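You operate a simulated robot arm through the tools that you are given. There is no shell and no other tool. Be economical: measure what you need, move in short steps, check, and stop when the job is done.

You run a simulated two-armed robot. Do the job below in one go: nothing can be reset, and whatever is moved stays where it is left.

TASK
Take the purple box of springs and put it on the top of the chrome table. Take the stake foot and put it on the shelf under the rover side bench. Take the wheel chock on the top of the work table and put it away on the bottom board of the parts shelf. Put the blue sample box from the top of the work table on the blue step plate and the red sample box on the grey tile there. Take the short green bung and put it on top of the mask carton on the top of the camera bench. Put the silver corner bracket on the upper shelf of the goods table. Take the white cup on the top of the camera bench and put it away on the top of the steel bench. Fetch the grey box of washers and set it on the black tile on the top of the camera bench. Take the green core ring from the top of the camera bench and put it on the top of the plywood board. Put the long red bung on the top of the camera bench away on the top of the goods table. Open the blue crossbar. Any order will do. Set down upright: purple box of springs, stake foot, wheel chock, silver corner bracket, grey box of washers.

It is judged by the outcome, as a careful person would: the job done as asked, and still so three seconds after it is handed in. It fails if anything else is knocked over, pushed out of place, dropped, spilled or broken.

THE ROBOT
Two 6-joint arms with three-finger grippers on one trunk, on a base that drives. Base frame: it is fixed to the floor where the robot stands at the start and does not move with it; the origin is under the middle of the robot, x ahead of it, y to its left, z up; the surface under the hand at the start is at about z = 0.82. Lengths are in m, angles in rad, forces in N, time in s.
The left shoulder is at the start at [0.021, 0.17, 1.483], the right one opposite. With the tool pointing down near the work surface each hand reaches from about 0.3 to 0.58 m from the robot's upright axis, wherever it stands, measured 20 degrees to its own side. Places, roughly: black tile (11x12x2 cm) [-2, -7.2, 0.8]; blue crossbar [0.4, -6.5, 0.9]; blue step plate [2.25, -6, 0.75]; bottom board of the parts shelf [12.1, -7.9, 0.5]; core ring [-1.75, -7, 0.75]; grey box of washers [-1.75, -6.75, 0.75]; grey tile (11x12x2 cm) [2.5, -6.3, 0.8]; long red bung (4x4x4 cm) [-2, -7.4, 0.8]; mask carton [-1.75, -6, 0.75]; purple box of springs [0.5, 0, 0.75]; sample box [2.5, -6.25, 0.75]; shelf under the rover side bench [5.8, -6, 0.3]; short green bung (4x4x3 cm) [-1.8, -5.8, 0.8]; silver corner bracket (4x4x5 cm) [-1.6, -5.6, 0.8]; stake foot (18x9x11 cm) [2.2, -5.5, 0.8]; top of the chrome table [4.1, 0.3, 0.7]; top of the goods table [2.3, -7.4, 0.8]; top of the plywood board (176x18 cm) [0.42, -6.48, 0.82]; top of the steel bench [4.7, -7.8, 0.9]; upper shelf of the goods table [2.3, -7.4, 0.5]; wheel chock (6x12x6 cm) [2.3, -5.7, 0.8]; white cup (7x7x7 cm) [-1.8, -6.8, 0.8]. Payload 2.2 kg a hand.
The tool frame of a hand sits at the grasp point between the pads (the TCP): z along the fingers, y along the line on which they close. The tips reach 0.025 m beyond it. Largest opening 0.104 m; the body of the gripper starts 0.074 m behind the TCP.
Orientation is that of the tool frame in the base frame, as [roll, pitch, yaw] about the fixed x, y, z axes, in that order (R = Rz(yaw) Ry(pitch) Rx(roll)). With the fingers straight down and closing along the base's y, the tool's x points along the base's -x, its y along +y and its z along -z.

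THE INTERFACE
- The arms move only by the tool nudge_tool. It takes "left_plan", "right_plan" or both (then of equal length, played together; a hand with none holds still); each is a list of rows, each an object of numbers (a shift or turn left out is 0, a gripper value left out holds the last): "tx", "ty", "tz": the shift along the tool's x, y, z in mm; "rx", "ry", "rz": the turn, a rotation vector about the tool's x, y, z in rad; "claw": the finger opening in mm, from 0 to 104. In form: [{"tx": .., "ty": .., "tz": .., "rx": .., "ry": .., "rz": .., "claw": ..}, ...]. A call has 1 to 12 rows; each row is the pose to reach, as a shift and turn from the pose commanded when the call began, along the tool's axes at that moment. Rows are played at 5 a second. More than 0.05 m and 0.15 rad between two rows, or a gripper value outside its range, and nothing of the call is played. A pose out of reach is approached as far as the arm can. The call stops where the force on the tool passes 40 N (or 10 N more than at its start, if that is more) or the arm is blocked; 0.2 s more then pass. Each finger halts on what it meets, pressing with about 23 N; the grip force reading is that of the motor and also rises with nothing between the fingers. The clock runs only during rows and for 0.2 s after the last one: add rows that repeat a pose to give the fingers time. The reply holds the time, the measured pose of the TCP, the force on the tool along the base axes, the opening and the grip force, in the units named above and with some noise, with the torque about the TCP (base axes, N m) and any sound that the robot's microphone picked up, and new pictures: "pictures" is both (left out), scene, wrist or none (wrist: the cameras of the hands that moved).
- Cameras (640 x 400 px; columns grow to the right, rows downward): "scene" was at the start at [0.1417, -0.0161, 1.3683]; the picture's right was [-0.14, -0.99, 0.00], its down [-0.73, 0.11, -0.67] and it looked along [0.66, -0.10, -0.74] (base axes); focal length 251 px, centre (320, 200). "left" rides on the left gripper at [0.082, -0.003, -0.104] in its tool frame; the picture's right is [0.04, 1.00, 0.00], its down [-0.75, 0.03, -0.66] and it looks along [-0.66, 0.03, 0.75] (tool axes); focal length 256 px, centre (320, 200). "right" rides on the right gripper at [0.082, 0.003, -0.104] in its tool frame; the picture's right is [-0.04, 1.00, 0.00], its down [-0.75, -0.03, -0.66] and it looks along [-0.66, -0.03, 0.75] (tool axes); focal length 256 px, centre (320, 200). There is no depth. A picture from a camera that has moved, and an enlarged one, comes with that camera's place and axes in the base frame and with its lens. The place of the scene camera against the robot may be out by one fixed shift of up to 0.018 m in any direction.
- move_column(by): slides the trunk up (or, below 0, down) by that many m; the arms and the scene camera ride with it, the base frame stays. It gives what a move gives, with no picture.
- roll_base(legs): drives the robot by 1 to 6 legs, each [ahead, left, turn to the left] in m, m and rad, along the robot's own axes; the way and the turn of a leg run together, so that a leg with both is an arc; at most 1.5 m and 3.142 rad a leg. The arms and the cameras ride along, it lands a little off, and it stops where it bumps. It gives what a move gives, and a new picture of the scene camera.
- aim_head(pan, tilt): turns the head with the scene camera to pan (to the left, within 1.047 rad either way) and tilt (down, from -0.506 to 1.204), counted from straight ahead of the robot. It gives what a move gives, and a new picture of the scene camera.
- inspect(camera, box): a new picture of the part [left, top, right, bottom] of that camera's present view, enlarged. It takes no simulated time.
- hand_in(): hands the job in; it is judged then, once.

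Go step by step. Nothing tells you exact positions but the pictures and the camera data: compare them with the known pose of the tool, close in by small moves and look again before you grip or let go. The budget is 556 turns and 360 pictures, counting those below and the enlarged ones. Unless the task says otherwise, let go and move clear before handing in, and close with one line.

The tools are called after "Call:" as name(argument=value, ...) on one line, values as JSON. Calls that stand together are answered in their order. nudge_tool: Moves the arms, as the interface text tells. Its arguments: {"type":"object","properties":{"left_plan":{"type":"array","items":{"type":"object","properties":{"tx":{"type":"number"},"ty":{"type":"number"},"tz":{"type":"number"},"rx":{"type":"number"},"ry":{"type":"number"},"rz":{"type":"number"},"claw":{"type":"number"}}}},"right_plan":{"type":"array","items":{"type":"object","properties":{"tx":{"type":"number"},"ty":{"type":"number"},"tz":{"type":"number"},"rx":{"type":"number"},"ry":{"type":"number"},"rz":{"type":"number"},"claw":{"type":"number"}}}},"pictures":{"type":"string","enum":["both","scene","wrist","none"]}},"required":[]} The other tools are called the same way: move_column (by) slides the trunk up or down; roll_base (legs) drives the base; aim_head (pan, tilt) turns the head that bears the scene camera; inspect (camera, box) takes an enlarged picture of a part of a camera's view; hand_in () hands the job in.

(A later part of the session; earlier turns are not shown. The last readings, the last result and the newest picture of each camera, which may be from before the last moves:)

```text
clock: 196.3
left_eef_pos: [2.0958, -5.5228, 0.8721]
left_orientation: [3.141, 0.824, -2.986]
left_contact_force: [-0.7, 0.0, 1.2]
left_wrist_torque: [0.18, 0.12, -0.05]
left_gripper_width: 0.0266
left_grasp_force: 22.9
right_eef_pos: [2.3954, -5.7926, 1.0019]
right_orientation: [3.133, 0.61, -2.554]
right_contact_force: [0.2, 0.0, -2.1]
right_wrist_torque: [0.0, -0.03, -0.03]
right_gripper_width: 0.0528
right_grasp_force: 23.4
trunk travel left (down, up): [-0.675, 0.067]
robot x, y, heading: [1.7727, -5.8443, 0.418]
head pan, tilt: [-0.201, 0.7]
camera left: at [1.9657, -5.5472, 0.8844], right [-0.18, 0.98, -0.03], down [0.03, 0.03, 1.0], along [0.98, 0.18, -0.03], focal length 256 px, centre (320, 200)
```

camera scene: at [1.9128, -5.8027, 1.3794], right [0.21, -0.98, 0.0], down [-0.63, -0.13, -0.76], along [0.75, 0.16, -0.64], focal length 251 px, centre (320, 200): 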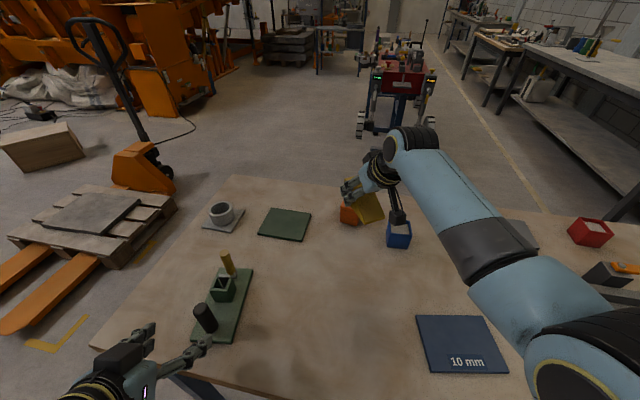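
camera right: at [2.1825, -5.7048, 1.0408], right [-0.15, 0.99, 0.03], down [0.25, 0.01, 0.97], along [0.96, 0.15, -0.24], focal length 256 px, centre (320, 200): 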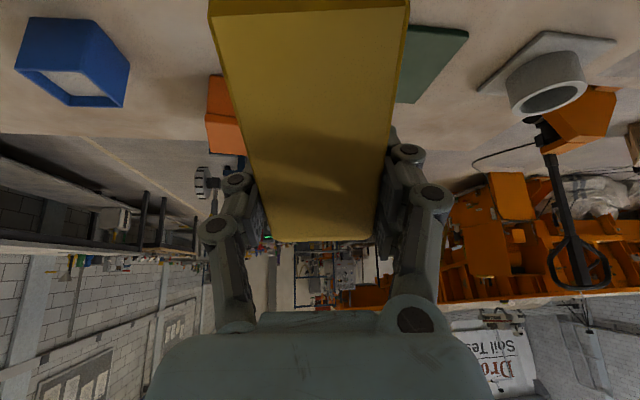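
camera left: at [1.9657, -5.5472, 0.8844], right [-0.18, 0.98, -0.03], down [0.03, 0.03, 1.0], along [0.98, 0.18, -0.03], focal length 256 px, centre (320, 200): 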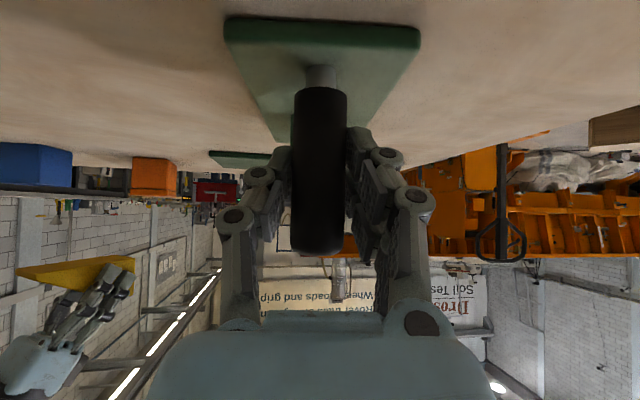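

Post gripped. A small test lift.

Call:
nudge_tool(left_plan=[{"tx": -11, "tz": -10}, {"tx": -22, "tz": -20}, {"tx": -37, "tz": -34}, {"tx": -37, "tz": -34}], pictures="both")

```text
clock: 197.3
left_eef_pos: [2.0958, -5.524, 0.9238]
left_orientation: [3.14, 0.822, -2.987]
left_contact_force: [-0.2, -0.2, -3.5]
left_wrist_torque: [-0.05, 0.25, 0.0]
left_gripper_width: 0.0263
left_grasp_force: 22.8
right_eef_pos: [2.3955, -5.7943, 1.0011]
right_orientation: [3.132, 0.61, -2.555]
right_contact_force: [0.2, 0.9, -2.4]
right_wrist_torque: [-0.02, 0.0, 0.01]
right_gripper_width: 0.0523
right_grasp_force: 22.7
trunk travel left (down, up): [-0.675, 0.067]
robot x, y, heading: [1.7734, -5.8465, 0.409]
head pan, tilt: [-0.201, 0.7]
camera scene: at [1.9131, -5.8027, 1.3793], right [0.21, -0.98, 0.0], down [-0.63, -0.13, -0.76], along [0.75, 0.16, -0.64], focal length 251 px, centre (320, 200)
camera left: at [1.9658, -5.5466, 0.9352], right [-0.18, 0.98, -0.03], down [0.03, 0.03, 1.0], along [0.98, 0.18, -0.03], focal length 256 px, centre (320, 200)
```

scene: 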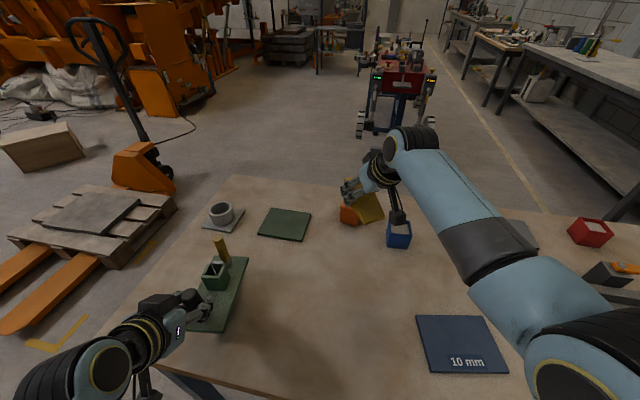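
left: 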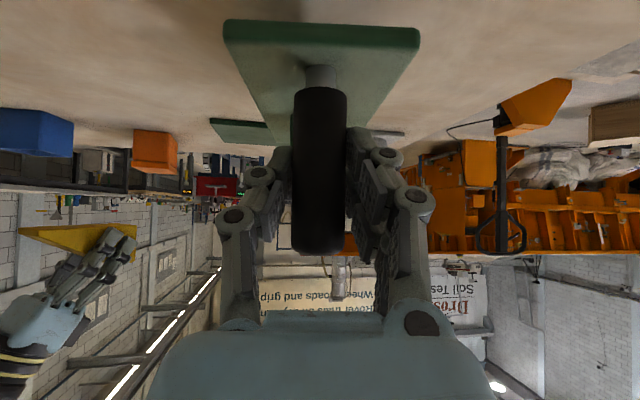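

Held rigidly without droop. Lift further, back off, and drive round the north end of the work table toward the rover bench.

Call:
nudge_tool(left_plan=[{"tx": -26, "tz": -24}, {"tx": -52, "tz": -48}, {"tx": -78, "tz": -72}, {"tx": -78, "tz": -72}], pictures="none")

Call:
roll_base(legs=[[-0.38, 0, 0], [0, 0, -0.41], [0, 1.14, 0]])

```text
clock: 198.3
left_eef_pos: [2.0937, -5.5217, 1.032]
left_orientation: [3.139, 0.821, -2.986]
left_contact_force: [-0.2, 0.3, -4.2]
left_wrist_torque: [-0.03, 0.25, -0.02]
left_gripper_width: 0.0262
left_grasp_force: 23.1
right_eef_pos: [2.395, -5.7942, 1.0008]
right_orientation: [3.132, 0.609, -2.555]
right_contact_force: [-0.8, -0.3, -3.2]
right_wrist_torque: [-0.05, -0.04, -0.02]
right_gripper_width: 0.0526
right_grasp_force: 23.4
trunk travel left (down, up): [-0.675, 0.067]
robot x, y, heading: [1.7732, -5.8441, 0.413]
head pan, tilt: [-0.201, 0.7]
```

```text
clock: 207.3
left_eef_pos: [1.8734, -4.7285, 1.031]
left_orientation: [3.14, 0.824, 2.849]
left_contact_force: [0.5, -0.9, -3.4]
left_wrist_torque: [0.1, 0.18, -0.01]
left_gripper_width: 0.0256
left_grasp_force: 22.8
right_eef_pos: [2.0264, -5.1041, 1.0013]
right_orientation: [3.133, 0.61, -3.003]
right_contact_force: [0.3, 0.5, -2.5]
right_wrist_torque: [-0.01, -0.01, -0.01]
right_gripper_width: 0.0526
right_grasp_force: 23.0
trunk travel left (down, up): [-0.675, 0.067]
robot x, y, heading: [1.4461, -4.8821, -0.036]
head pan, tilt: [-0.201, 0.7]
camera scene: at [1.5892, -4.906, 1.3794], right [-0.24, -0.97, 0.0], down [-0.63, 0.15, -0.76], along [0.74, -0.18, -0.64], focal length 251 px, centre (320, 200)
```

scene: 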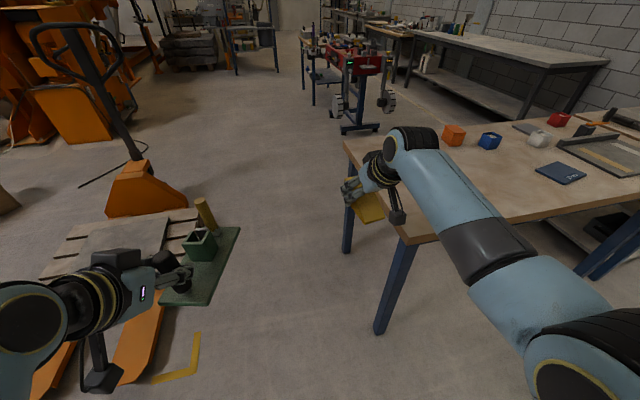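

The corridor is about y −4.2…−5.3. I'll pass through and turn to see the rover bench from the north.

Call:
roll_base(legs=[[0, 0, 0.036], [0, 0.14, 0], [1.5, 0, 0], [1.3, 0, 0]])

Call:
aim_head(pan=-0.6, tilt=0.4)

```text
clock: 222.2
left_eef_pos: [4.6796, -4.5983, 1.0313]
left_orientation: [3.14, 0.822, 2.896]
left_contact_force: [-0.2, -1.2, -4.0]
left_wrist_torque: [0.07, 0.23, 0.01]
left_gripper_width: 0.0253
left_grasp_force: 22.9
right_eef_pos: [4.85, -4.9653, 1.0002]
right_orientation: [3.133, 0.609, -2.958]
right_contact_force: [-0.2, -0.5, -2.6]
right_wrist_torque: [-0.04, 0.01, 0.03]
right_gripper_width: 0.0525
right_grasp_force: 23.4
trunk travel left (down, up): [-0.675, 0.067]
robot x, y, heading: [4.2593, -4.7698, 0.005]
head pan, tilt: [-0.201, 0.7]
camera scene: at [4.4043, -4.7886, 1.3793], right [-0.19, -0.98, 0.0], down [-0.63, 0.12, -0.76], along [0.75, -0.14, -0.64], focal length 251 px, centre (320, 200)
```

scene: 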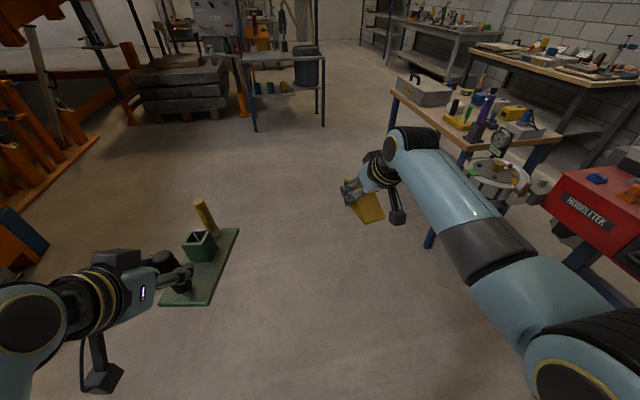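

```text
clock: 223.1
left_eef_pos: [4.6791, -4.5981, 1.0313]
left_orientation: [3.141, 0.821, 2.896]
left_contact_force: [0.6, -0.6, -3.5]
left_wrist_torque: [0.07, 0.21, -0.04]
left_gripper_width: 0.0249
left_grasp_force: 23.2
right_eef_pos: [4.8512, -4.9646, 1.0012]
right_orientation: [3.132, 0.61, -2.956]
right_contact_force: [1.2, -0.6, -2.1]
right_wrist_torque: [-0.01, 0.01, -0.02]
right_gripper_width: 0.0526
right_grasp_force: 22.4
trunk travel left (down, up): [-0.675, 0.067]
robot x, y, heading: [4.2559, -4.7687, 0.011]
head pan, tilt: [-0.6, 0.4]
camera scene: at [4.3977, -4.824, 1.4062], right [-0.56, -0.83, 0.0], down [-0.32, 0.22, -0.92], along [0.77, -0.51, -0.39], focal length 251 px, centre (320, 200)
```

scene: 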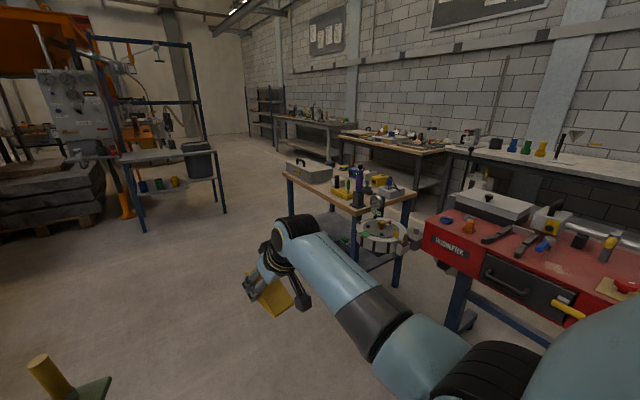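

The rover side bench is x≈5.3–6.15, north edge y≈−5.65, with a grey shelf underneath. Drive along and turn to face it from the north.

Call:
roll_base(legs=[[1.42, 0.1, 0], [0, 0, -1.57]])

Call:
aim_head(pan=0, tilt=0.75)

```text
clock: 233.8
left_eef_pos: [5.8037, -5.0553, 1.0317]
left_orientation: [3.138, 0.821, 1.342]
left_contact_force: [0.2, 0.6, -3.7]
left_wrist_torque: [0.23, -0.03, 0.0]
left_gripper_width: 0.0253
left_grasp_force: 22.9
right_eef_pos: [5.4393, -5.2322, 1.0008]
right_orientation: [3.133, 0.61, 1.772]
right_contact_force: [-1.1, 0.1, -3.4]
right_wrist_torque: [0.0, 0.03, 0.02]
right_gripper_width: 0.0525
right_grasp_force: 22.8
trunk travel left (down, up): [-0.675, 0.067]
robot x, y, heading: [5.6288, -4.6322, -1.546]
head pan, tilt: [-0.6, 0.4]
camera scene: at [5.572, -4.7892, 1.4062], right [-0.84, 0.54, 0.0], down [0.21, 0.33, -0.92], along [-0.5, -0.77, -0.39], focal length 251 px, centre (320, 200)
```

scene: 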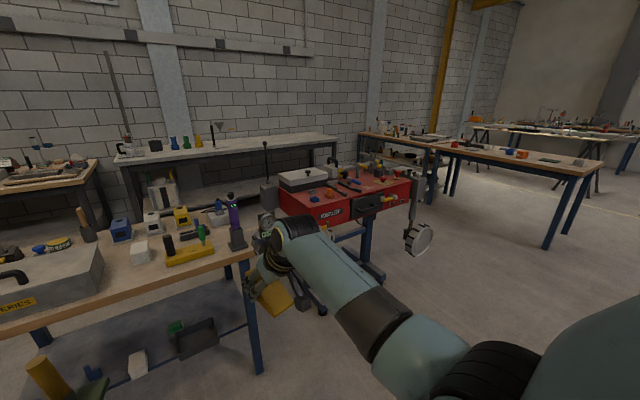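

```text
clock: 234.8
left_eef_pos: [5.8042, -5.055, 1.0321]
left_orientation: [3.14, 0.823, 1.342]
left_contact_force: [0.0, 0.1, -2.9]
left_wrist_torque: [0.21, -0.03, 0.0]
left_gripper_width: 0.0254
left_grasp_force: 22.9
right_eef_pos: [5.4389, -5.2318, 1.0013]
right_orientation: [3.133, 0.609, 1.772]
right_contact_force: [-0.1, -0.2, -2.4]
right_wrist_torque: [-0.01, -0.01, 0.0]
right_gripper_width: 0.0527
right_grasp_force: 22.8
trunk travel left (down, up): [-0.675, 0.067]
robot x, y, heading: [5.6293, -4.6342, -1.547]
head pan, tilt: [0.0, 0.75]
camera scene: at [5.6244, -4.7943, 1.3752], right [-1.0, -0.03, 0.0], down [-0.02, 0.68, -0.73], along [0.02, -0.73, -0.68], focal length 251 px, centre (320, 200)
```

scene: 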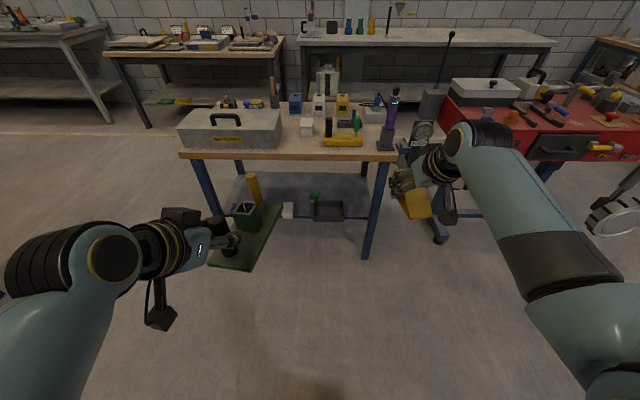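

The shelf (z≈0.3) is visible under the bench with a few items on it. Lower the trunk for a straight look at the shelf.

Call:
move_column(by=-0.5)

Call:
aim_head(pan=0.15, tilt=0.45)

```text
refused: -0.5 is not a number from -0.4 to 0.4
```

```text
clock: 235.6
left_eef_pos: [5.8046, -5.0561, 1.0313]
left_orientation: [3.141, 0.823, 1.342]
left_contact_force: [0.4, 0.0, -4.0]
left_wrist_torque: [0.25, -0.06, -0.04]
left_gripper_width: 0.0254
left_grasp_force: 22.5
right_eef_pos: [5.4403, -5.2316, 1.0]
right_orientation: [3.131, 0.609, 1.772]
right_contact_force: [-0.4, 0.4, -2.1]
right_wrist_torque: [-0.02, -0.01, 0.02]
right_gripper_width: 0.0526
right_grasp_force: 23.1
trunk travel left (down, up): [-0.675, 0.067]
robot x, y, heading: [5.6251, -4.6347, -1.546]
head pan, tilt: [0.15, 0.45]
camera scene: at [5.6384, -4.8019, 1.4015], right [-0.98, -0.18, 0.0], down [-0.08, 0.43, -0.9], along [0.16, -0.89, -0.44], focal length 251 px, centre (320, 200)
```

scene: 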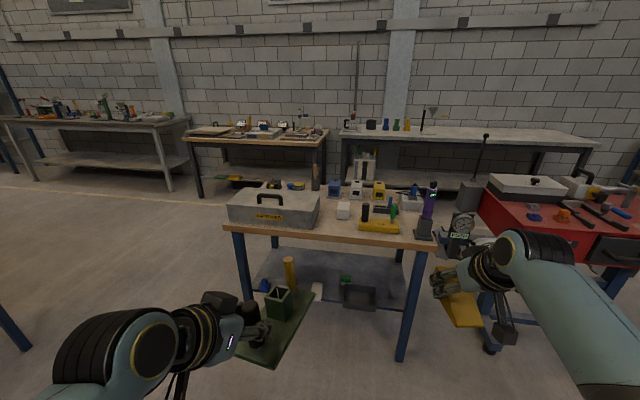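

Call:
move_column(by=-0.4)

Call:
aim_head(pan=0.1, tilt=0.5)

```text
clock: 239.4
left_eef_pos: [5.8058, -5.0542, 0.6308]
left_orientation: [3.13, 0.82, 1.332]
left_contact_force: [-0.4, 1.1, -4.4]
left_wrist_torque: [0.25, -0.04, -0.01]
left_gripper_width: 0.0255
left_grasp_force: 23.2
right_eef_pos: [5.4399, -5.2321, 0.6016]
right_orientation: [3.133, 0.609, 1.771]
right_contact_force: [-0.5, -0.5, -2.3]
right_wrist_torque: [-0.02, -0.02, 0.0]
right_gripper_width: 0.0526
right_grasp_force: 23.2
trunk travel left (down, up): [-0.275, 0.467]
robot x, y, heading: [5.6297, -4.6325, -1.55]
head pan, tilt: [0.15, 0.45]
```

```text
clock: 240.1
left_eef_pos: [5.8043, -5.0557, 0.631]
left_orientation: [3.13, 0.823, 1.332]
left_contact_force: [0.2, 0.7, -3.6]
left_wrist_torque: [0.23, -0.04, -0.01]
left_gripper_width: 0.0254
left_grasp_force: 22.7
right_eef_pos: [5.4406, -5.2329, 0.6017]
right_orientation: [3.133, 0.609, 1.771]
right_contact_force: [-0.5, -0.1, -3.1]
right_wrist_torque: [0.0, -0.03, 0.0]
right_gripper_width: 0.0527
right_grasp_force: 23.3
trunk travel left (down, up): [-0.275, 0.467]
robot x, y, heading: [5.625, -4.6339, -1.545]
head pan, tilt: [0.099, 0.499]
camera scene: at [5.6341, -4.8125, 0.9892], right [-0.99, -0.13, 0.0], down [-0.06, 0.48, -0.88], along [0.11, -0.87, -0.48], focal length 251 px, centre (320, 200)
```

scene: 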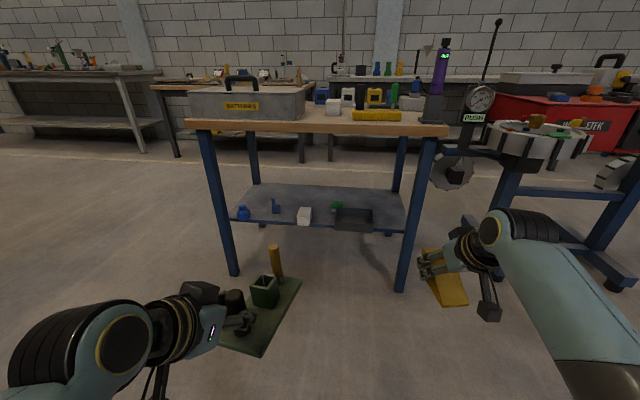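

There's free shelf space at the back right of the items; best reached from the bench's east end (between the end legs). I retract the right hand with the chock first, then drive round there.

Call:
nudge_tool(right_plan=[{"tx": 27, "ty": -2, "tz": -29}, {"tx": 55, "ty": -3, "tz": -58}, {"tx": 82, "ty": -5, "tz": -88}, {"tx": 109, "ty": -6, "tz": -117}, {"tx": 137, "ty": -8, "tz": -146}, {"tx": 164, "ty": -9, "tz": -175}, {"tx": 164, "ty": -9, "tz": -175}], pictures="none")

Call:
roll_base(legs=[[0, 1.33, 0], [0, 0, -1.46]])

```text
clock: 241.7
left_eef_pos: [5.806, -5.0549, 0.6319]
left_orientation: [3.131, 0.823, 1.331]
left_contact_force: [0.0, 0.5, -3.2]
left_wrist_torque: [0.22, -0.08, -0.02]
left_gripper_width: 0.0255
left_grasp_force: 22.6
right_eef_pos: [5.382, -5.0051, 0.6511]
right_orientation: [3.132, 0.612, 1.771]
right_contact_force: [-0.5, 0.3, -2.6]
right_wrist_torque: [-0.04, -0.01, -0.02]
right_gripper_width: 0.0523
right_grasp_force: 23.2
trunk travel left (down, up): [-0.275, 0.467]
robot x, y, heading: [5.6256, -4.6353, -1.547]
head pan, tilt: [0.099, 0.499]
```

```text
clock: 251.9
left_eef_pos: [6.5355, -4.7965, 0.6309]
left_orientation: [3.131, 0.819, -0.148]
left_contact_force: [0.4, 0.3, -3.2]
left_wrist_torque: [-0.03, -0.22, 0.01]
left_gripper_width: 0.0254
left_grasp_force: 23.6
right_eef_pos: [6.5474, -4.3699, 0.65]
right_orientation: [3.132, 0.608, 0.29]
right_contact_force: [1.1, -0.3, -2.8]
right_wrist_torque: [0.01, 0.03, -0.04]
right_gripper_width: 0.0525
right_grasp_force: 23.3
trunk travel left (down, up): [-0.275, 0.467]
robot x, y, heading: [6.9389, -4.5849, -3.029]
head pan, tilt: [0.099, 0.499]
camera scene: at [6.7605, -4.6153, 0.9892], right [-0.21, 0.98, 0.0], down [0.47, 0.1, -0.88], along [-0.86, -0.19, -0.48], focal length 251 px, centre (320, 200)
```

scene: 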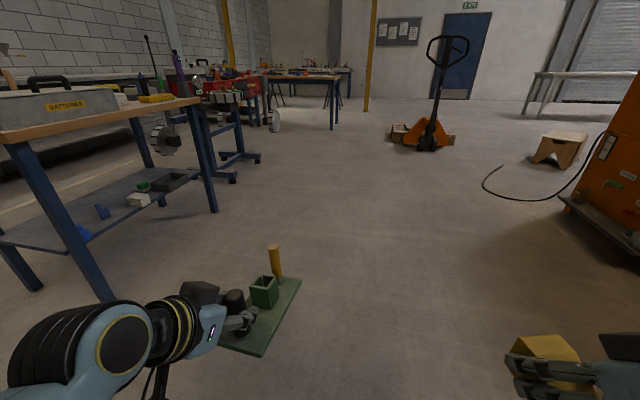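

Clear path. Strafe along the bench's east end and look at it.

Call:
roll_base(legs=[[0.08, 1.28, 0]])

```text
clock: 258.3
left_eef_pos: [6.6274, -6.0719, 0.6319]
left_orientation: [3.13, 0.82, -0.125]
left_contact_force: [0.1, -0.5, -4.3]
left_wrist_torque: [-0.06, -0.26, -0.02]
left_gripper_width: 0.0255
left_grasp_force: 22.9
right_eef_pos: [6.6283, -5.6435, 0.65]
right_orientation: [3.133, 0.608, 0.319]
right_contact_force: [-0.8, -1.0, -3.3]
right_wrist_torque: [-0.01, 0.0, 0.0]
right_gripper_width: 0.0524
right_grasp_force: 22.4
trunk travel left (down, up): [-0.275, 0.467]
robot x, y, heading: [7.0259, -5.8478, -2.997]
head pan, tilt: [0.099, 0.499]
camera scene: at [6.8465, -5.8837, 0.9892], right [-0.24, 0.97, 0.0], down [0.47, 0.11, -0.88], along [-0.85, -0.21, -0.48], focal length 251 px, centre (320, 200)
```

scene: 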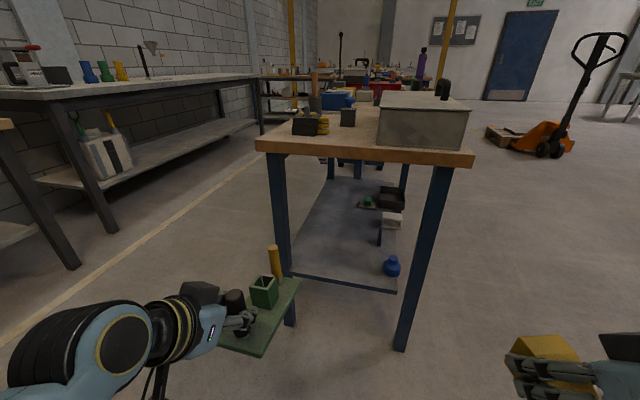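

Shelf east end spans y −6.15…−5.78; a blue vase sits at (6.13, −5.80). I'll place the foot around y≈−6.03. Lower the trunk, swing the right hand out a little, and drive in.

Call:
move_column(by=-0.17)

Call:
nudge_tool(right_plan=[{"ty": -35}, {"ty": -70}, {"ty": -70}], pictures="none")

Call:
roll_base(legs=[[0.32, -0.09, 0]])

```text
clock: 260.2
left_eef_pos: [6.6335, -6.0762, 0.4564]
left_orientation: [3.102, 0.806, -0.158]
left_contact_force: [-0.1, -0.2, -3.9]
left_wrist_torque: [0.0, -0.27, 0.03]
left_gripper_width: 0.0254
left_grasp_force: 23.1
right_eef_pos: [6.6272, -5.6449, 0.4819]
right_orientation: [3.133, 0.608, 0.318]
right_contact_force: [0.0, 0.5, -3.0]
right_wrist_torque: [-0.01, 0.02, 0.01]
right_gripper_width: 0.0528
right_grasp_force: 23.1
trunk travel left (down, up): [-0.105, 0.637]
robot x, y, heading: [7.0258, -5.8481, -2.996]
head pan, tilt: [0.099, 0.499]
```

```text
clock: 261.1
left_eef_pos: [6.6318, -6.0759, 0.4559]
left_orientation: [3.101, 0.805, -0.157]
left_contact_force: [-0.6, 0.0, -3.2]
left_wrist_torque: [-0.03, -0.23, 0.0]
left_gripper_width: 0.0255
left_grasp_force: 22.8
right_eef_pos: [6.6054, -5.5804, 0.4789]
right_orientation: [3.132, 0.609, 0.316]
right_contact_force: [-0.2, 1.1, -2.4]
right_wrist_torque: [0.0, 0.0, -0.02]
right_gripper_width: 0.0528
right_grasp_force: 23.0
trunk travel left (down, up): [-0.105, 0.637]
robot x, y, heading: [7.0253, -5.8432, -2.999]
head pan, tilt: [0.099, 0.499]
```

```text
clock: 263.2
left_eef_pos: [6.3003, -6.0402, 0.4588]
left_orientation: [3.098, 0.812, -0.146]
left_contact_force: [-0.4, -0.5, -3.4]
left_wrist_torque: [-0.03, -0.21, 0.03]
left_gripper_width: 0.0253
left_grasp_force: 23.2
right_eef_pos: [6.2711, -5.5452, 0.4789]
right_orientation: [3.136, 0.609, 0.33]
right_contact_force: [0.0, -0.5, -1.9]
right_wrist_torque: [0.0, -0.01, 0.01]
right_gripper_width: 0.0526
right_grasp_force: 23.3
trunk travel left (down, up): [-0.105, 0.637]
robot x, y, heading: [6.6892, -5.8048, -2.986]
head pan, tilt: [0.099, 0.499]
camera scene: at [6.5025, -5.8469, 0.8139], right [-0.25, 0.97, 0.0], down [0.46, 0.12, -0.88], along [-0.85, -0.22, -0.48], focal length 251 px, centre (320, 200)
```

scene: 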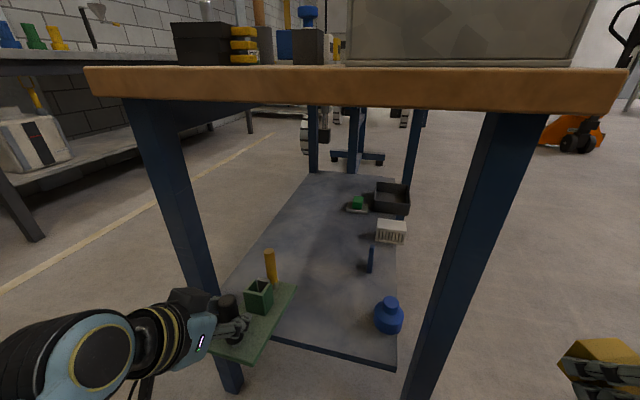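

The foot is lined up between the legs. Extend it in over the shelf, drifting away from the back leg.

Call:
nudge_tool(left_plan=[{"tx": -24, "ty": -8, "tz": 31, "rx": 0.02}, {"tx": -48, "ty": -16, "tz": 62, "rx": 0.04}, {"tx": -72, "ty": -22, "tz": 93, "rx": 0.044}, {"tx": -96, "ty": -22, "tz": 124, "rx": 0.044}, {"tx": -120, "ty": -22, "tz": 155, "rx": 0.044}, {"tx": -120, "ty": -22, "tz": 155, "rx": 0.044}], pictures="both")

```text
clock: 264.9
left_eef_pos: [6.12, -6.0495, 0.4223]
left_orientation: [3.003, 0.77, -0.247]
left_contact_force: [-0.2, 0.4, -3.3]
left_wrist_torque: [-0.04, -0.23, -0.01]
left_gripper_width: 0.0254
left_grasp_force: 22.5
right_eef_pos: [6.2699, -5.5445, 0.4787]
right_orientation: [3.133, 0.608, 0.328]
right_contact_force: [0.0, -0.4, -2.1]
right_wrist_torque: [-0.01, 0.02, -0.03]
right_gripper_width: 0.0525
right_grasp_force: 22.6
trunk travel left (down, up): [-0.105, 0.637]
robot x, y, heading: [6.6923, -5.8025, -2.989]
head pan, tilt: [0.099, 0.499]
stopped in row 6 (left hand): the arm was blocked; the commanded pose is now the measured one
camera scene: at [6.5023, -5.8469, 0.8139], right [-0.25, 0.97, 0.0], down [0.46, 0.12, -0.88], along [-0.85, -0.22, -0.48], focal length 251 px, centre (320, 200)
camera left: at [6.2491, -6.0621, 0.4398], right [-0.12, -0.99, 0.07], down [-0.07, 0.08, 0.99], along [-0.99, 0.11, -0.08], focal length 256 px, centre (320, 200)
```

scene: 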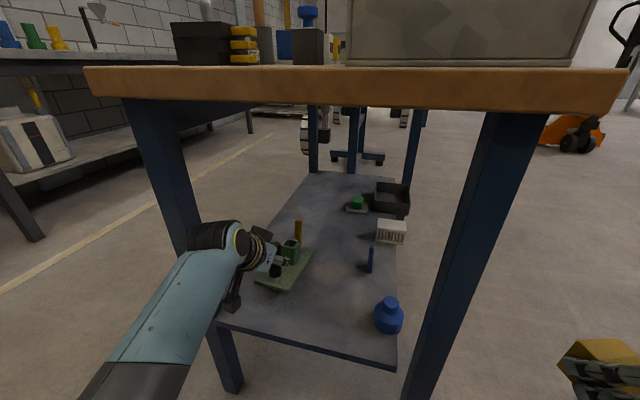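
left: 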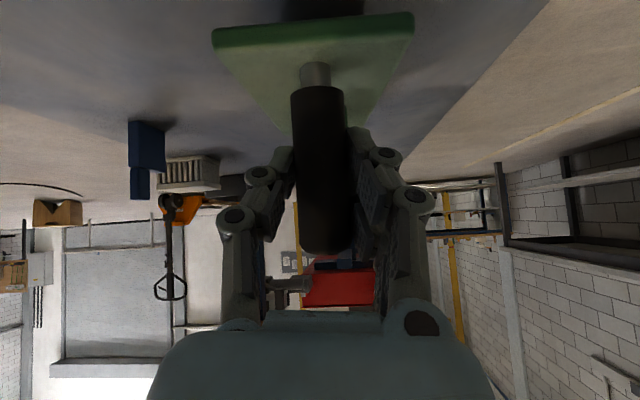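

The left arm hit its inward limit and the foot rolled slightly. I shift the base right 0.08 m and let the hand go left a bit while levelling.

Call:
roll_base(legs=[[0, -0.08, 0]])

Call:
nudge_tool(left_plan=[{"ty": 15, "rx": 0.05}, {"ty": 30, "rx": 0.1}, {"ty": 45, "rx": 0.139}, {"ty": 45, "rx": 0.139}], pictures="scene")

```text
clock: 265.9
left_eef_pos: [6.1067, -5.9669, 0.423]
left_orientation: [3.004, 0.771, -0.245]
left_contact_force: [-0.2, -0.5, -2.8]
left_wrist_torque: [0.0, -0.26, -0.02]
left_gripper_width: 0.0254
left_grasp_force: 23.9
right_eef_pos: [6.2575, -5.4642, 0.4792]
right_orientation: [3.13, 0.608, 0.328]
right_contact_force: [0.4, -0.1, -3.1]
right_wrist_torque: [-0.04, 0.03, 0.0]
right_gripper_width: 0.0528
right_grasp_force: 23.2
trunk travel left (down, up): [-0.105, 0.637]
robot x, y, heading: [6.6799, -5.7287, -2.984]
head pan, tilt: [0.099, 0.499]
camera scene: at [6.4898, -5.7667, 0.8139], right [-0.25, 0.97, 0.0], down [0.46, 0.12, -0.88], along [-0.85, -0.22, -0.48], focal length 251 px, centre (320, 200)
```

scene: 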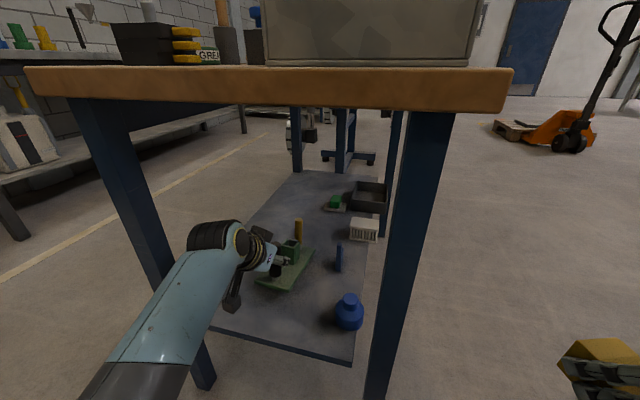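

```text
clock: 266.9
left_eef_pos: [6.1001, -6.013, 0.4271]
left_orientation: [-3.139, 0.771, -0.246]
left_contact_force: [0.5, 0.6, -3.8]
left_wrist_torque: [-0.02, -0.2, 0.02]
left_gripper_width: 0.0251
left_grasp_force: 22.8
right_eef_pos: [6.2572, -5.4648, 0.4789]
right_orientation: [3.132, 0.607, 0.329]
right_contact_force: [-0.1, -0.4, -2.6]
right_wrist_torque: [-0.01, -0.02, 0.0]
right_gripper_width: 0.0525
right_grasp_force: 22.8
trunk travel left (down, up): [-0.105, 0.637]
robot x, y, heading: [6.6764, -5.7241, -2.985]
head pan, tilt: [0.099, 0.499]
camera scene: at [6.4898, -5.7667, 0.8139], right [-0.25, 0.97, 0.0], down [0.46, 0.12, -0.88], along [-0.85, -0.22, -0.48], focal length 251 px, centre (320, 200)
```

scene: 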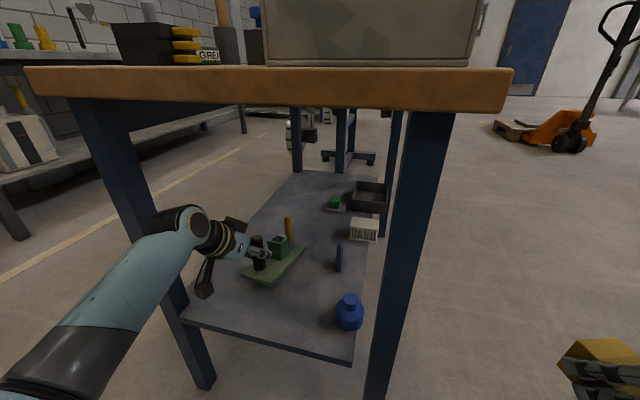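

Level again and well placed. Lower it slowly to the shelf.

Call:
nudge_tool(left_plan=[{"tx": 14, "tz": 14, "ry": -0.05}, {"tx": 28, "tz": 26, "ry": -0.05}, {"tx": 33, "tz": 31, "ry": -0.05}, {"tx": 37, "tz": 34, "ry": -0.05}, {"tx": 40, "tz": 38, "ry": -0.05}, {"tx": 44, "tz": 41, "ry": -0.05}, {"tx": 48, "tz": 44, "ry": -0.05}, {"tx": 51, "tz": 48, "ry": -0.05}, {"tx": 55, "tz": 51, "ry": -0.05}, {"tx": 58, "tz": 54, "ry": -0.05}], pictures="scene")

```text
clock: 268.7
left_eef_pos: [6.1009, -6.0132, 0.3642]
left_orientation: [3.135, 0.834, -0.248]
left_contact_force: [1.4, 0.0, 16.0]
left_wrist_torque: [-0.26, 0.41, 0.05]
left_gripper_width: 0.0239
left_grasp_force: 23.5
right_eef_pos: [6.2586, -5.4647, 0.4779]
right_orientation: [3.132, 0.609, 0.329]
right_contact_force: [0.8, -0.4, -2.7]
right_wrist_torque: [0.0, 0.03, 0.02]
right_gripper_width: 0.0525
right_grasp_force: 23.1
trunk travel left (down, up): [-0.105, 0.637]
robot x, y, heading: [6.6751, -5.7253, -2.987]
head pan, tilt: [0.099, 0.499]
stopped in row 8 (left hand): the force on the tool passed its limit at 46 N (the readings are from after the stop); the commanded pose is now the measured one
camera scene: at [6.4913, -5.7663, 0.814], right [-0.25, 0.97, 0.0], down [0.46, 0.12, -0.88], along [-0.85, -0.22, -0.48], focal length 251 px, centre (320, 200)
```

scene: 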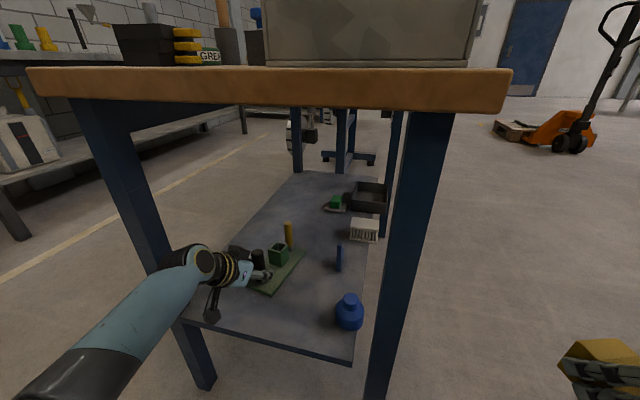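

Contact with the shelf. Open gently and withdraw along the tool axis.

Call:
nudge_tool(left_plan=[{"claw": 40}, {"claw": 60}, {"claw": 60}, {"tz": -30, "claw": 60}, {"tz": -60}, {"tz": -95}, {"tz": -130}, {"tz": -130}], pictures="scene")

```text
clock: 270.5
left_eef_pos: [6.1952, -6.0364, 0.4502]
left_orientation: [-3.141, 0.825, -0.248]
left_contact_force: [0.4, -0.6, 0.0]
left_wrist_torque: [0.02, -0.03, 0.02]
left_gripper_width: 0.0601
left_grasp_force: 0.0
right_eef_pos: [6.2555, -5.4631, 0.4789]
right_orientation: [3.133, 0.609, 0.331]
right_contact_force: [0.2, -0.4, -2.8]
right_wrist_torque: [0.02, 0.04, 0.03]
right_gripper_width: 0.0528
right_grasp_force: 23.5
trunk travel left (down, up): [-0.105, 0.637]
robot x, y, heading: [6.6829, -5.7279, -2.985]
head pan, tilt: [0.099, 0.499]
camera scene: at [6.4904, -5.7668, 0.814], right [-0.25, 0.97, 0.0], down [0.46, 0.12, -0.88], along [-0.85, -0.22, -0.48], focal length 251 px, centre (320, 200)
```

scene: 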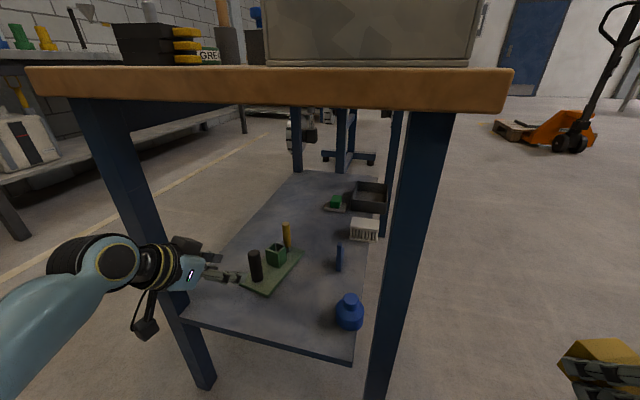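

The foot stands on the shelf. Back out, raise the trunk and turn toward the parts shelf in the east.

Call:
roll_base(legs=[[-0.5, 0, 0]])

Call:
move_column(by=0.4)

Call:
roll_base(legs=[[0, 0, 2.6]])

Call:
aim_head(pan=0, tilt=0.15)

```text
clock: 273.4
left_eef_pos: [6.6822, -5.9571, 0.4502]
left_orientation: [3.139, 0.825, -0.259]
left_contact_force: [-0.1, -0.4, 0.5]
left_wrist_torque: [0.0, -0.02, 0.02]
left_gripper_width: 0.06
left_grasp_force: 0.0
right_eef_pos: [6.7525, -5.3851, 0.4777]
right_orientation: [3.133, 0.61, 0.318]
right_contact_force: [-0.3, 0.2, -1.8]
right_wrist_torque: [0.0, 0.03, 0.0]
right_gripper_width: 0.0529
right_grasp_force: 22.9
trunk travel left (down, up): [-0.105, 0.637]
robot x, y, heading: [7.1694, -5.6517, -3.003]
head pan, tilt: [0.099, 0.499]
camera scene: at [6.9818, -5.6904, 0.8139], right [-0.24, 0.97, 0.0], down [0.47, 0.11, -0.88], along [-0.85, -0.21, -0.48], focal length 251 px, centre (320, 200)
```

scene: 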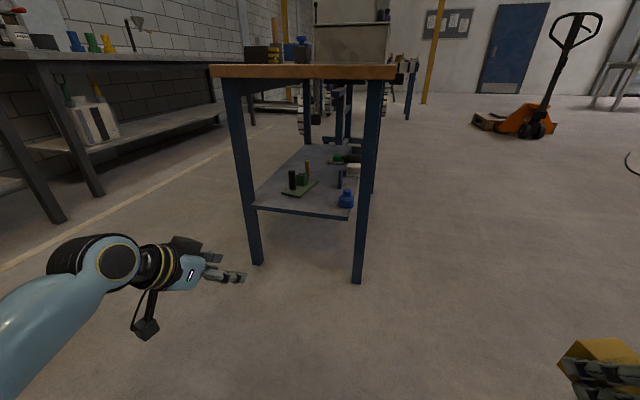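

```text
clock: 277.3
left_eef_pos: [6.6825, -5.9569, 0.8496]
left_orientation: [3.141, 0.826, -0.257]
left_contact_force: [0.3, 0.1, -0.4]
left_wrist_torque: [-0.03, -0.01, 0.02]
left_gripper_width: 0.0599
left_grasp_force: 0.0
right_eef_pos: [6.7524, -5.3845, 0.8784]
right_orientation: [3.132, 0.607, 0.317]
right_contact_force: [-0.3, 0.1, -2.4]
right_wrist_torque: [0.02, 0.05, 0.03]
right_gripper_width: 0.0524
right_grasp_force: 23.0
trunk travel left (down, up): [-0.505, 0.237]
robot x, y, heading: [7.1693, -5.6523, -2.998]
head pan, tilt: [0.099, 0.499]
```

```text
clock: 284.0
left_eef_pos: [7.7442, -5.5952, 0.85]
left_orientation: [3.14, 0.825, 2.419]
left_contact_force: [0.3, 0.1, 0.6]
left_wrist_torque: [0.0, 0.03, 0.01]
left_gripper_width: 0.0601
left_grasp_force: 0.0
right_eef_pos: [7.4255, -6.0746, 0.8787]
right_orientation: [3.132, 0.609, 2.995]
right_contact_force: [-0.1, -0.1, -2.7]
right_wrist_torque: [0.01, 0.01, 0.0]
right_gripper_width: 0.0523
right_grasp_force: 23.3
trunk travel left (down, up): [-0.505, 0.237]
robot x, y, heading: [7.1697, -5.6487, -0.314]
head pan, tilt: [0.099, 0.499]
camera scene: at [7.3204, -5.6981, 1.226], right [-0.22, -0.98, 0.0], down [-0.47, 0.11, -0.88], along [0.86, -0.19, -0.48], focal length 251 px, centre (320, 200)
```

scene: 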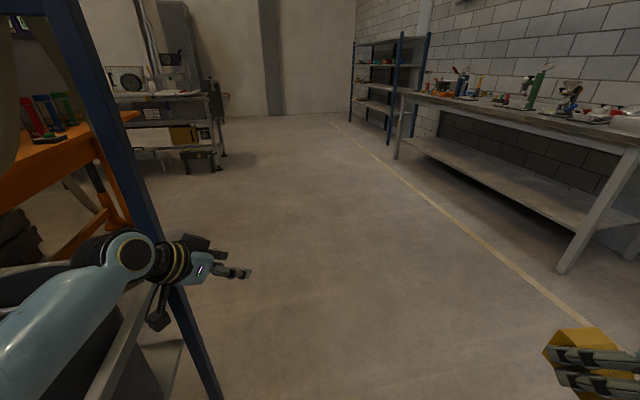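

```text
clock: 284.8
left_eef_pos: [7.7433, -5.5962, 0.8508]
left_orientation: [3.14, 0.824, 2.418]
left_contact_force: [1.2, 0.2, -0.6]
left_wrist_torque: [0.03, 0.0, 0.04]
left_gripper_width: 0.0598
left_grasp_force: 0.0
right_eef_pos: [7.4244, -6.075, 0.878]
right_orientation: [3.133, 0.608, 2.995]
right_contact_force: [-0.4, 0.0, -3.0]
right_wrist_torque: [-0.02, 0.0, -0.05]
right_gripper_width: 0.0528
right_grasp_force: 22.9
trunk travel left (down, up): [-0.505, 0.237]
robot x, y, heading: [7.1678, -5.6499, -0.318]
head pan, tilt: [0.0, 0.15]
camera scene: at [7.3196, -5.7074, 1.2583], right [-0.32, -0.95, 0.0], down [-0.14, 0.05, -0.99], along [0.94, -0.31, -0.15], focal length 251 px, centre (320, 200)
```

scene: 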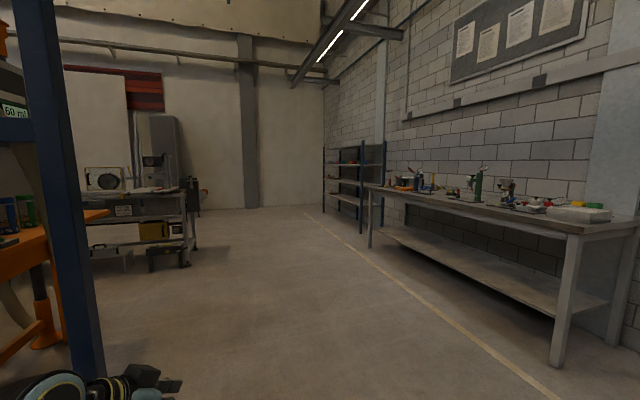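

The rack post is close on the left; I step right before turning, then drive east along y≈−6 toward the parts shelf (against the south wall, x≈11.3–13).

Call:
roll_base(legs=[[0, -0.42, 0], [0, 0, 0.318], [1.5, 0, 0], [1.5, 0, 0], [1.5, 0, 0], [0.3, 0, 0]])

Call:
aim_head(pan=-0.9, tilt=0.3)

```text
clock: 310.8
left_eef_pos: [12.3144, -5.9654, 0.8505]
left_orientation: [3.141, 0.825, 2.697]
left_contact_force: [-0.3, -0.8, 0.4]
left_wrist_torque: [-0.01, -0.02, -0.03]
left_gripper_width: 0.0605
left_grasp_force: 0.1
right_eef_pos: [12.1392, -6.5161, 0.8784]
right_orientation: [3.135, 0.607, -3.011]
right_contact_force: [-0.3, 0.6, -2.6]
right_wrist_torque: [0.02, 0.0, -0.01]
right_gripper_width: 0.0526
right_grasp_force: 23.0
trunk travel left (down, up): [-0.505, 0.237]
robot x, y, heading: [11.7799, -6.1769, -0.043]
head pan, tilt: [0.0, 0.15]
camera scene: at [11.9357, -6.1893, 1.2582], right [-0.04, -1.0, 0.0], down [-0.15, 0.01, -0.99], along [0.99, -0.04, -0.15], focal length 251 px, centre (320, 200)
```

scene: 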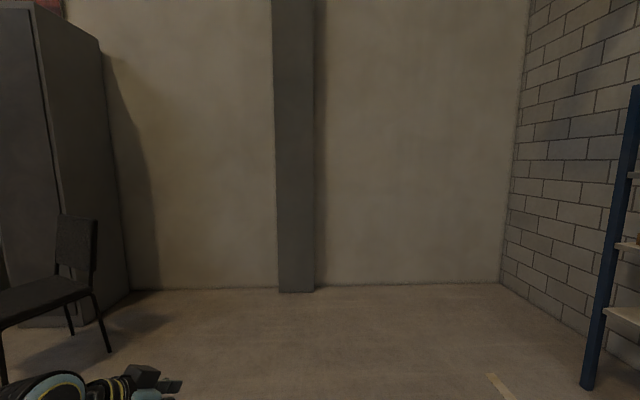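

```text
clock: 312.0
left_eef_pos: [12.3141, -5.9663, 0.8508]
left_orientation: [3.141, 0.826, 2.697]
left_contact_force: [-0.3, -0.2, 0.5]
left_wrist_torque: [0.02, -0.04, 0.01]
left_gripper_width: 0.0599
left_grasp_force: 0.1
right_eef_pos: [12.1385, -6.5147, 0.8803]
right_orientation: [3.132, 0.608, -3.01]
right_contact_force: [-0.4, -0.3, -2.8]
right_wrist_torque: [0.01, 0.0, -0.03]
right_gripper_width: 0.0527
right_grasp_force: 23.1
trunk travel left (down, up): [-0.505, 0.237]
robot x, y, heading: [11.7757, -6.1779, -0.045]
head pan, tilt: [-0.901, 0.3]
camera scene: at [11.8969, -6.2608, 1.2444], right [-0.81, -0.59, 0.0], down [-0.17, 0.24, -0.96], along [0.56, -0.77, -0.3], focal length 251 px, centre (320, 200)
```

scene: 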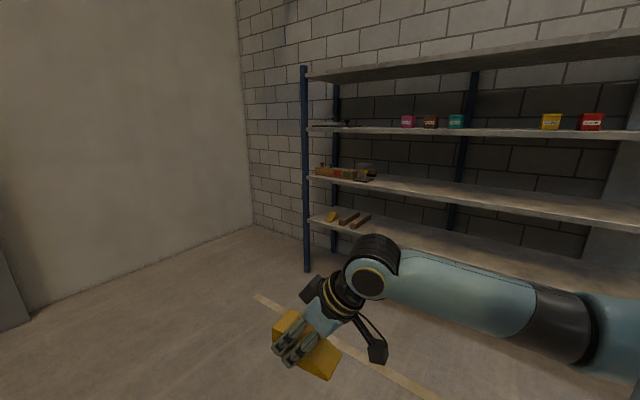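

The parts shelf's bottom board is at z≈0.51 with the next at ≈0.84; the middle is empty. I retract the left hand, turn to face it, and lower the trunk.

Call:
nudge_tool(left_plan=[{"tx": 18, "ty": -10, "tz": -32}, {"tx": 36, "ty": -19, "tz": -64}, {"tx": 54, "ty": -29, "tz": -96}, {"tx": 72, "ty": -39, "tz": -128}, {"tx": 91, "ty": -48, "tz": -160}, {"tx": 109, "ty": -58, "tz": -191}, {"tx": 109, "ty": -58, "tz": -191}], pictures="none")

Call:
roll_base(legs=[[0, 0, -1.526], [0.5, 0.64, 0]])

Call:
move_column(by=-0.14)

Call:
aim_head(pan=-0.1, tilt=0.5)

```text
clock: 313.6
left_eef_pos: [12.0957, -5.928, 0.8968]
left_orientation: [3.139, 0.827, 2.696]
left_contact_force: [0.4, -0.8, 0.1]
left_wrist_torque: [-0.01, 0.0, 0.02]
left_gripper_width: 0.06
left_grasp_force: 0.1
right_eef_pos: [12.139, -6.5138, 0.8783]
right_orientation: [3.135, 0.607, -3.011]
right_contact_force: [-0.2, -0.1, -2.5]
right_wrist_torque: [0.01, -0.02, 0.0]
right_gripper_width: 0.0528
right_grasp_force: 22.6
trunk travel left (down, up): [-0.505, 0.237]
robot x, y, heading: [11.7762, -6.177, -0.042]
head pan, tilt: [-0.901, 0.3]
```

```text
clock: 321.6
left_eef_pos: [12.7008, -6.9544, 0.8975]
left_orientation: [3.141, 0.826, 1.177]
left_contact_force: [0.9, 0.7, -0.3]
left_wrist_torque: [0.0, 0.01, -0.02]
left_gripper_width: 0.0601
left_grasp_force: 0.0
right_eef_pos: [12.1173, -7.0261, 0.8774]
right_orientation: [3.132, 0.607, 1.752]
right_contact_force: [-0.3, -0.3, -2.6]
right_wrist_torque: [0.01, 0.02, -0.04]
right_gripper_width: 0.0526
right_grasp_force: 22.5
trunk travel left (down, up): [-0.505, 0.237]
robot x, y, heading: [12.4358, -6.6506, -1.564]
head pan, tilt: [-0.901, 0.3]
camera scene: at [12.3563, -6.7839, 1.2444], right [-0.63, 0.78, 0.0], down [0.23, 0.19, -0.96], along [-0.74, -0.6, -0.3], focal length 251 px, centre (320, 200)
```

scene: 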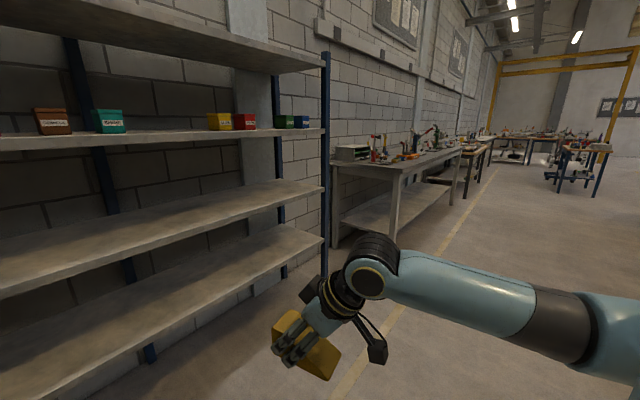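

```text
clock: 323.3
left_eef_pos: [12.7011, -6.9531, 0.7572]
left_orientation: [3.139, 0.828, 1.177]
left_contact_force: [0.1, -0.5, -0.7]
left_wrist_torque: [0.03, -0.02, -0.01]
left_gripper_width: 0.06
left_grasp_force: 0.2
right_eef_pos: [12.1161, -7.0268, 0.7388]
right_orientation: [3.134, 0.608, 1.752]
right_contact_force: [0.3, -0.1, -2.9]
right_wrist_torque: [-0.01, 0.0, 0.03]
right_gripper_width: 0.0526
right_grasp_force: 23.5
trunk travel left (down, up): [-0.365, 0.377]
robot x, y, heading: [12.4354, -6.6453, -1.567]
head pan, tilt: [-0.901, 0.3]
```

```text
clock: 324.4
left_eef_pos: [12.7011, -6.9541, 0.7572]
left_orientation: [3.14, 0.825, 1.175]
left_contact_force: [0.1, 0.2, 0.8]
left_wrist_torque: [0.01, 0.0, 0.02]
left_gripper_width: 0.06
left_grasp_force: 0.0
right_eef_pos: [12.1161, -7.026, 0.739]
right_orientation: [3.132, 0.609, 1.754]
right_contact_force: [0.1, 0.1, -2.6]
right_wrist_torque: [0.0, 0.0, -0.01]
right_gripper_width: 0.0523
right_grasp_force: 23.4
trunk travel left (down, up): [-0.365, 0.377]
robot x, y, heading: [12.4341, -6.65, -1.568]
head pan, tilt: [-0.099, 0.499]
camera scene: at [12.4202, -6.8202, 1.0825], right [-1.0, 0.09, 0.0], down [0.04, 0.48, -0.88], along [-0.08, -0.87, -0.48], focal length 251 px, centre (320, 200)
```

scene: 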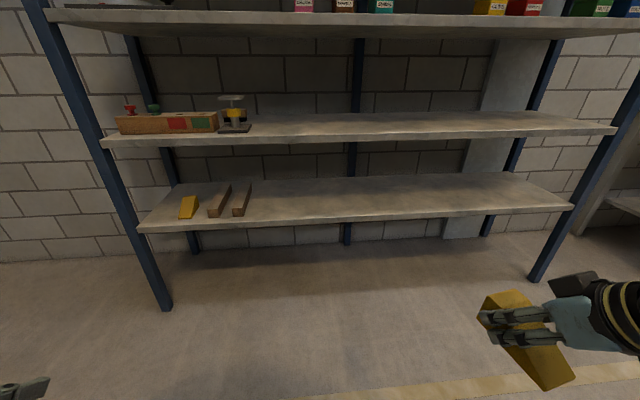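

Bottom board is empty in the middle (front edge y≈−7.71). Drive 0.56 m closer, then lower the chock outside and slide it in over the board.

Call:
roll_base(legs=[[0.56, 0, 0]])

Call:
nudge_tool(right_plan=[{"tx": 22, "tz": 31}, {"tx": 44, "tz": 63}, {"tx": 66, "tz": 95}, {"tx": 88, "tz": 126}, {"tx": 52, "ty": -8, "tz": 151}, {"tx": 16, "ty": -16, "tz": 176}, {"tx": -20, "ty": -24, "tz": 201}, {"tx": -57, "ty": -32, "tz": 227}, {"tx": -57, "ty": -32, "tz": 227}], pictures="scene")

```text
clock: 327.6
left_eef_pos: [12.7018, -7.5001, 0.7581]
left_orientation: [3.14, 0.827, 1.173]
left_contact_force: [-0.5, 0.5, -0.5]
left_wrist_torque: [0.03, 0.0, -0.02]
left_gripper_width: 0.0599
left_grasp_force: 0.0
right_eef_pos: [12.1166, -7.5703, 0.7392]
right_orientation: [3.131, 0.608, 1.746]
right_contact_force: [0.2, -0.6, -2.4]
right_wrist_torque: [-0.02, -0.04, 0.03]
right_gripper_width: 0.0526
right_grasp_force: 22.6
trunk travel left (down, up): [-0.365, 0.377]
robot x, y, heading: [12.4405, -7.1938, -1.567]
head pan, tilt: [-0.099, 0.499]
camera scene: at [12.4225, -7.3657, 1.0824], right [-1.0, 0.1, 0.0], down [0.05, 0.48, -0.88], along [-0.08, -0.87, -0.48], focal length 251 px, centre (320, 200)
```

scene: 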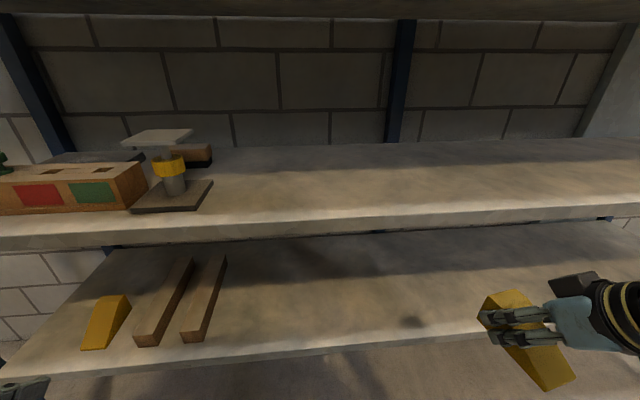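

```text
clock: 329.6
left_eef_pos: [12.702, -7.4999, 0.7578]
left_orientation: [3.139, 0.826, 1.171]
left_contact_force: [-0.2, -0.2, 0.4]
left_wrist_torque: [-0.01, -0.03, -0.01]
left_gripper_width: 0.0599
left_grasp_force: 0.0
right_eef_pos: [12.1198, -7.7528, 0.584]
right_orientation: [3.132, 0.609, 1.747]
right_contact_force: [-0.3, -0.3, -2.6]
right_wrist_torque: [0.01, -0.02, 0.0]
right_gripper_width: 0.0527
right_grasp_force: 23.2
trunk travel left (down, up): [-0.365, 0.377]
robot x, y, heading: [12.4413, -7.1916, -1.572]
head pan, tilt: [-0.099, 0.499]
camera scene: at [12.4225, -7.3652, 1.0825], right [-1.0, 0.1, 0.0], down [0.05, 0.48, -0.88], along [-0.08, -0.87, -0.48], focal length 251 px, centre (320, 200)
```

scene: 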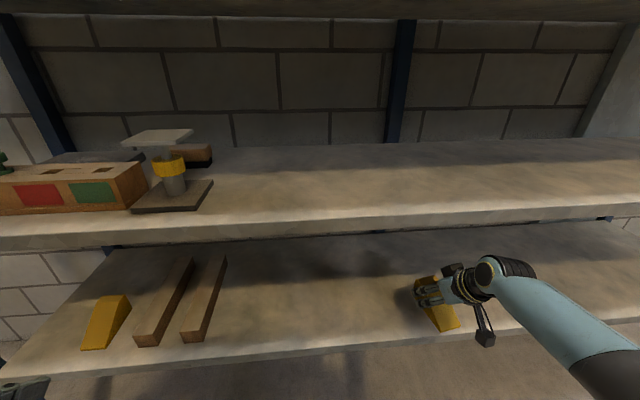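

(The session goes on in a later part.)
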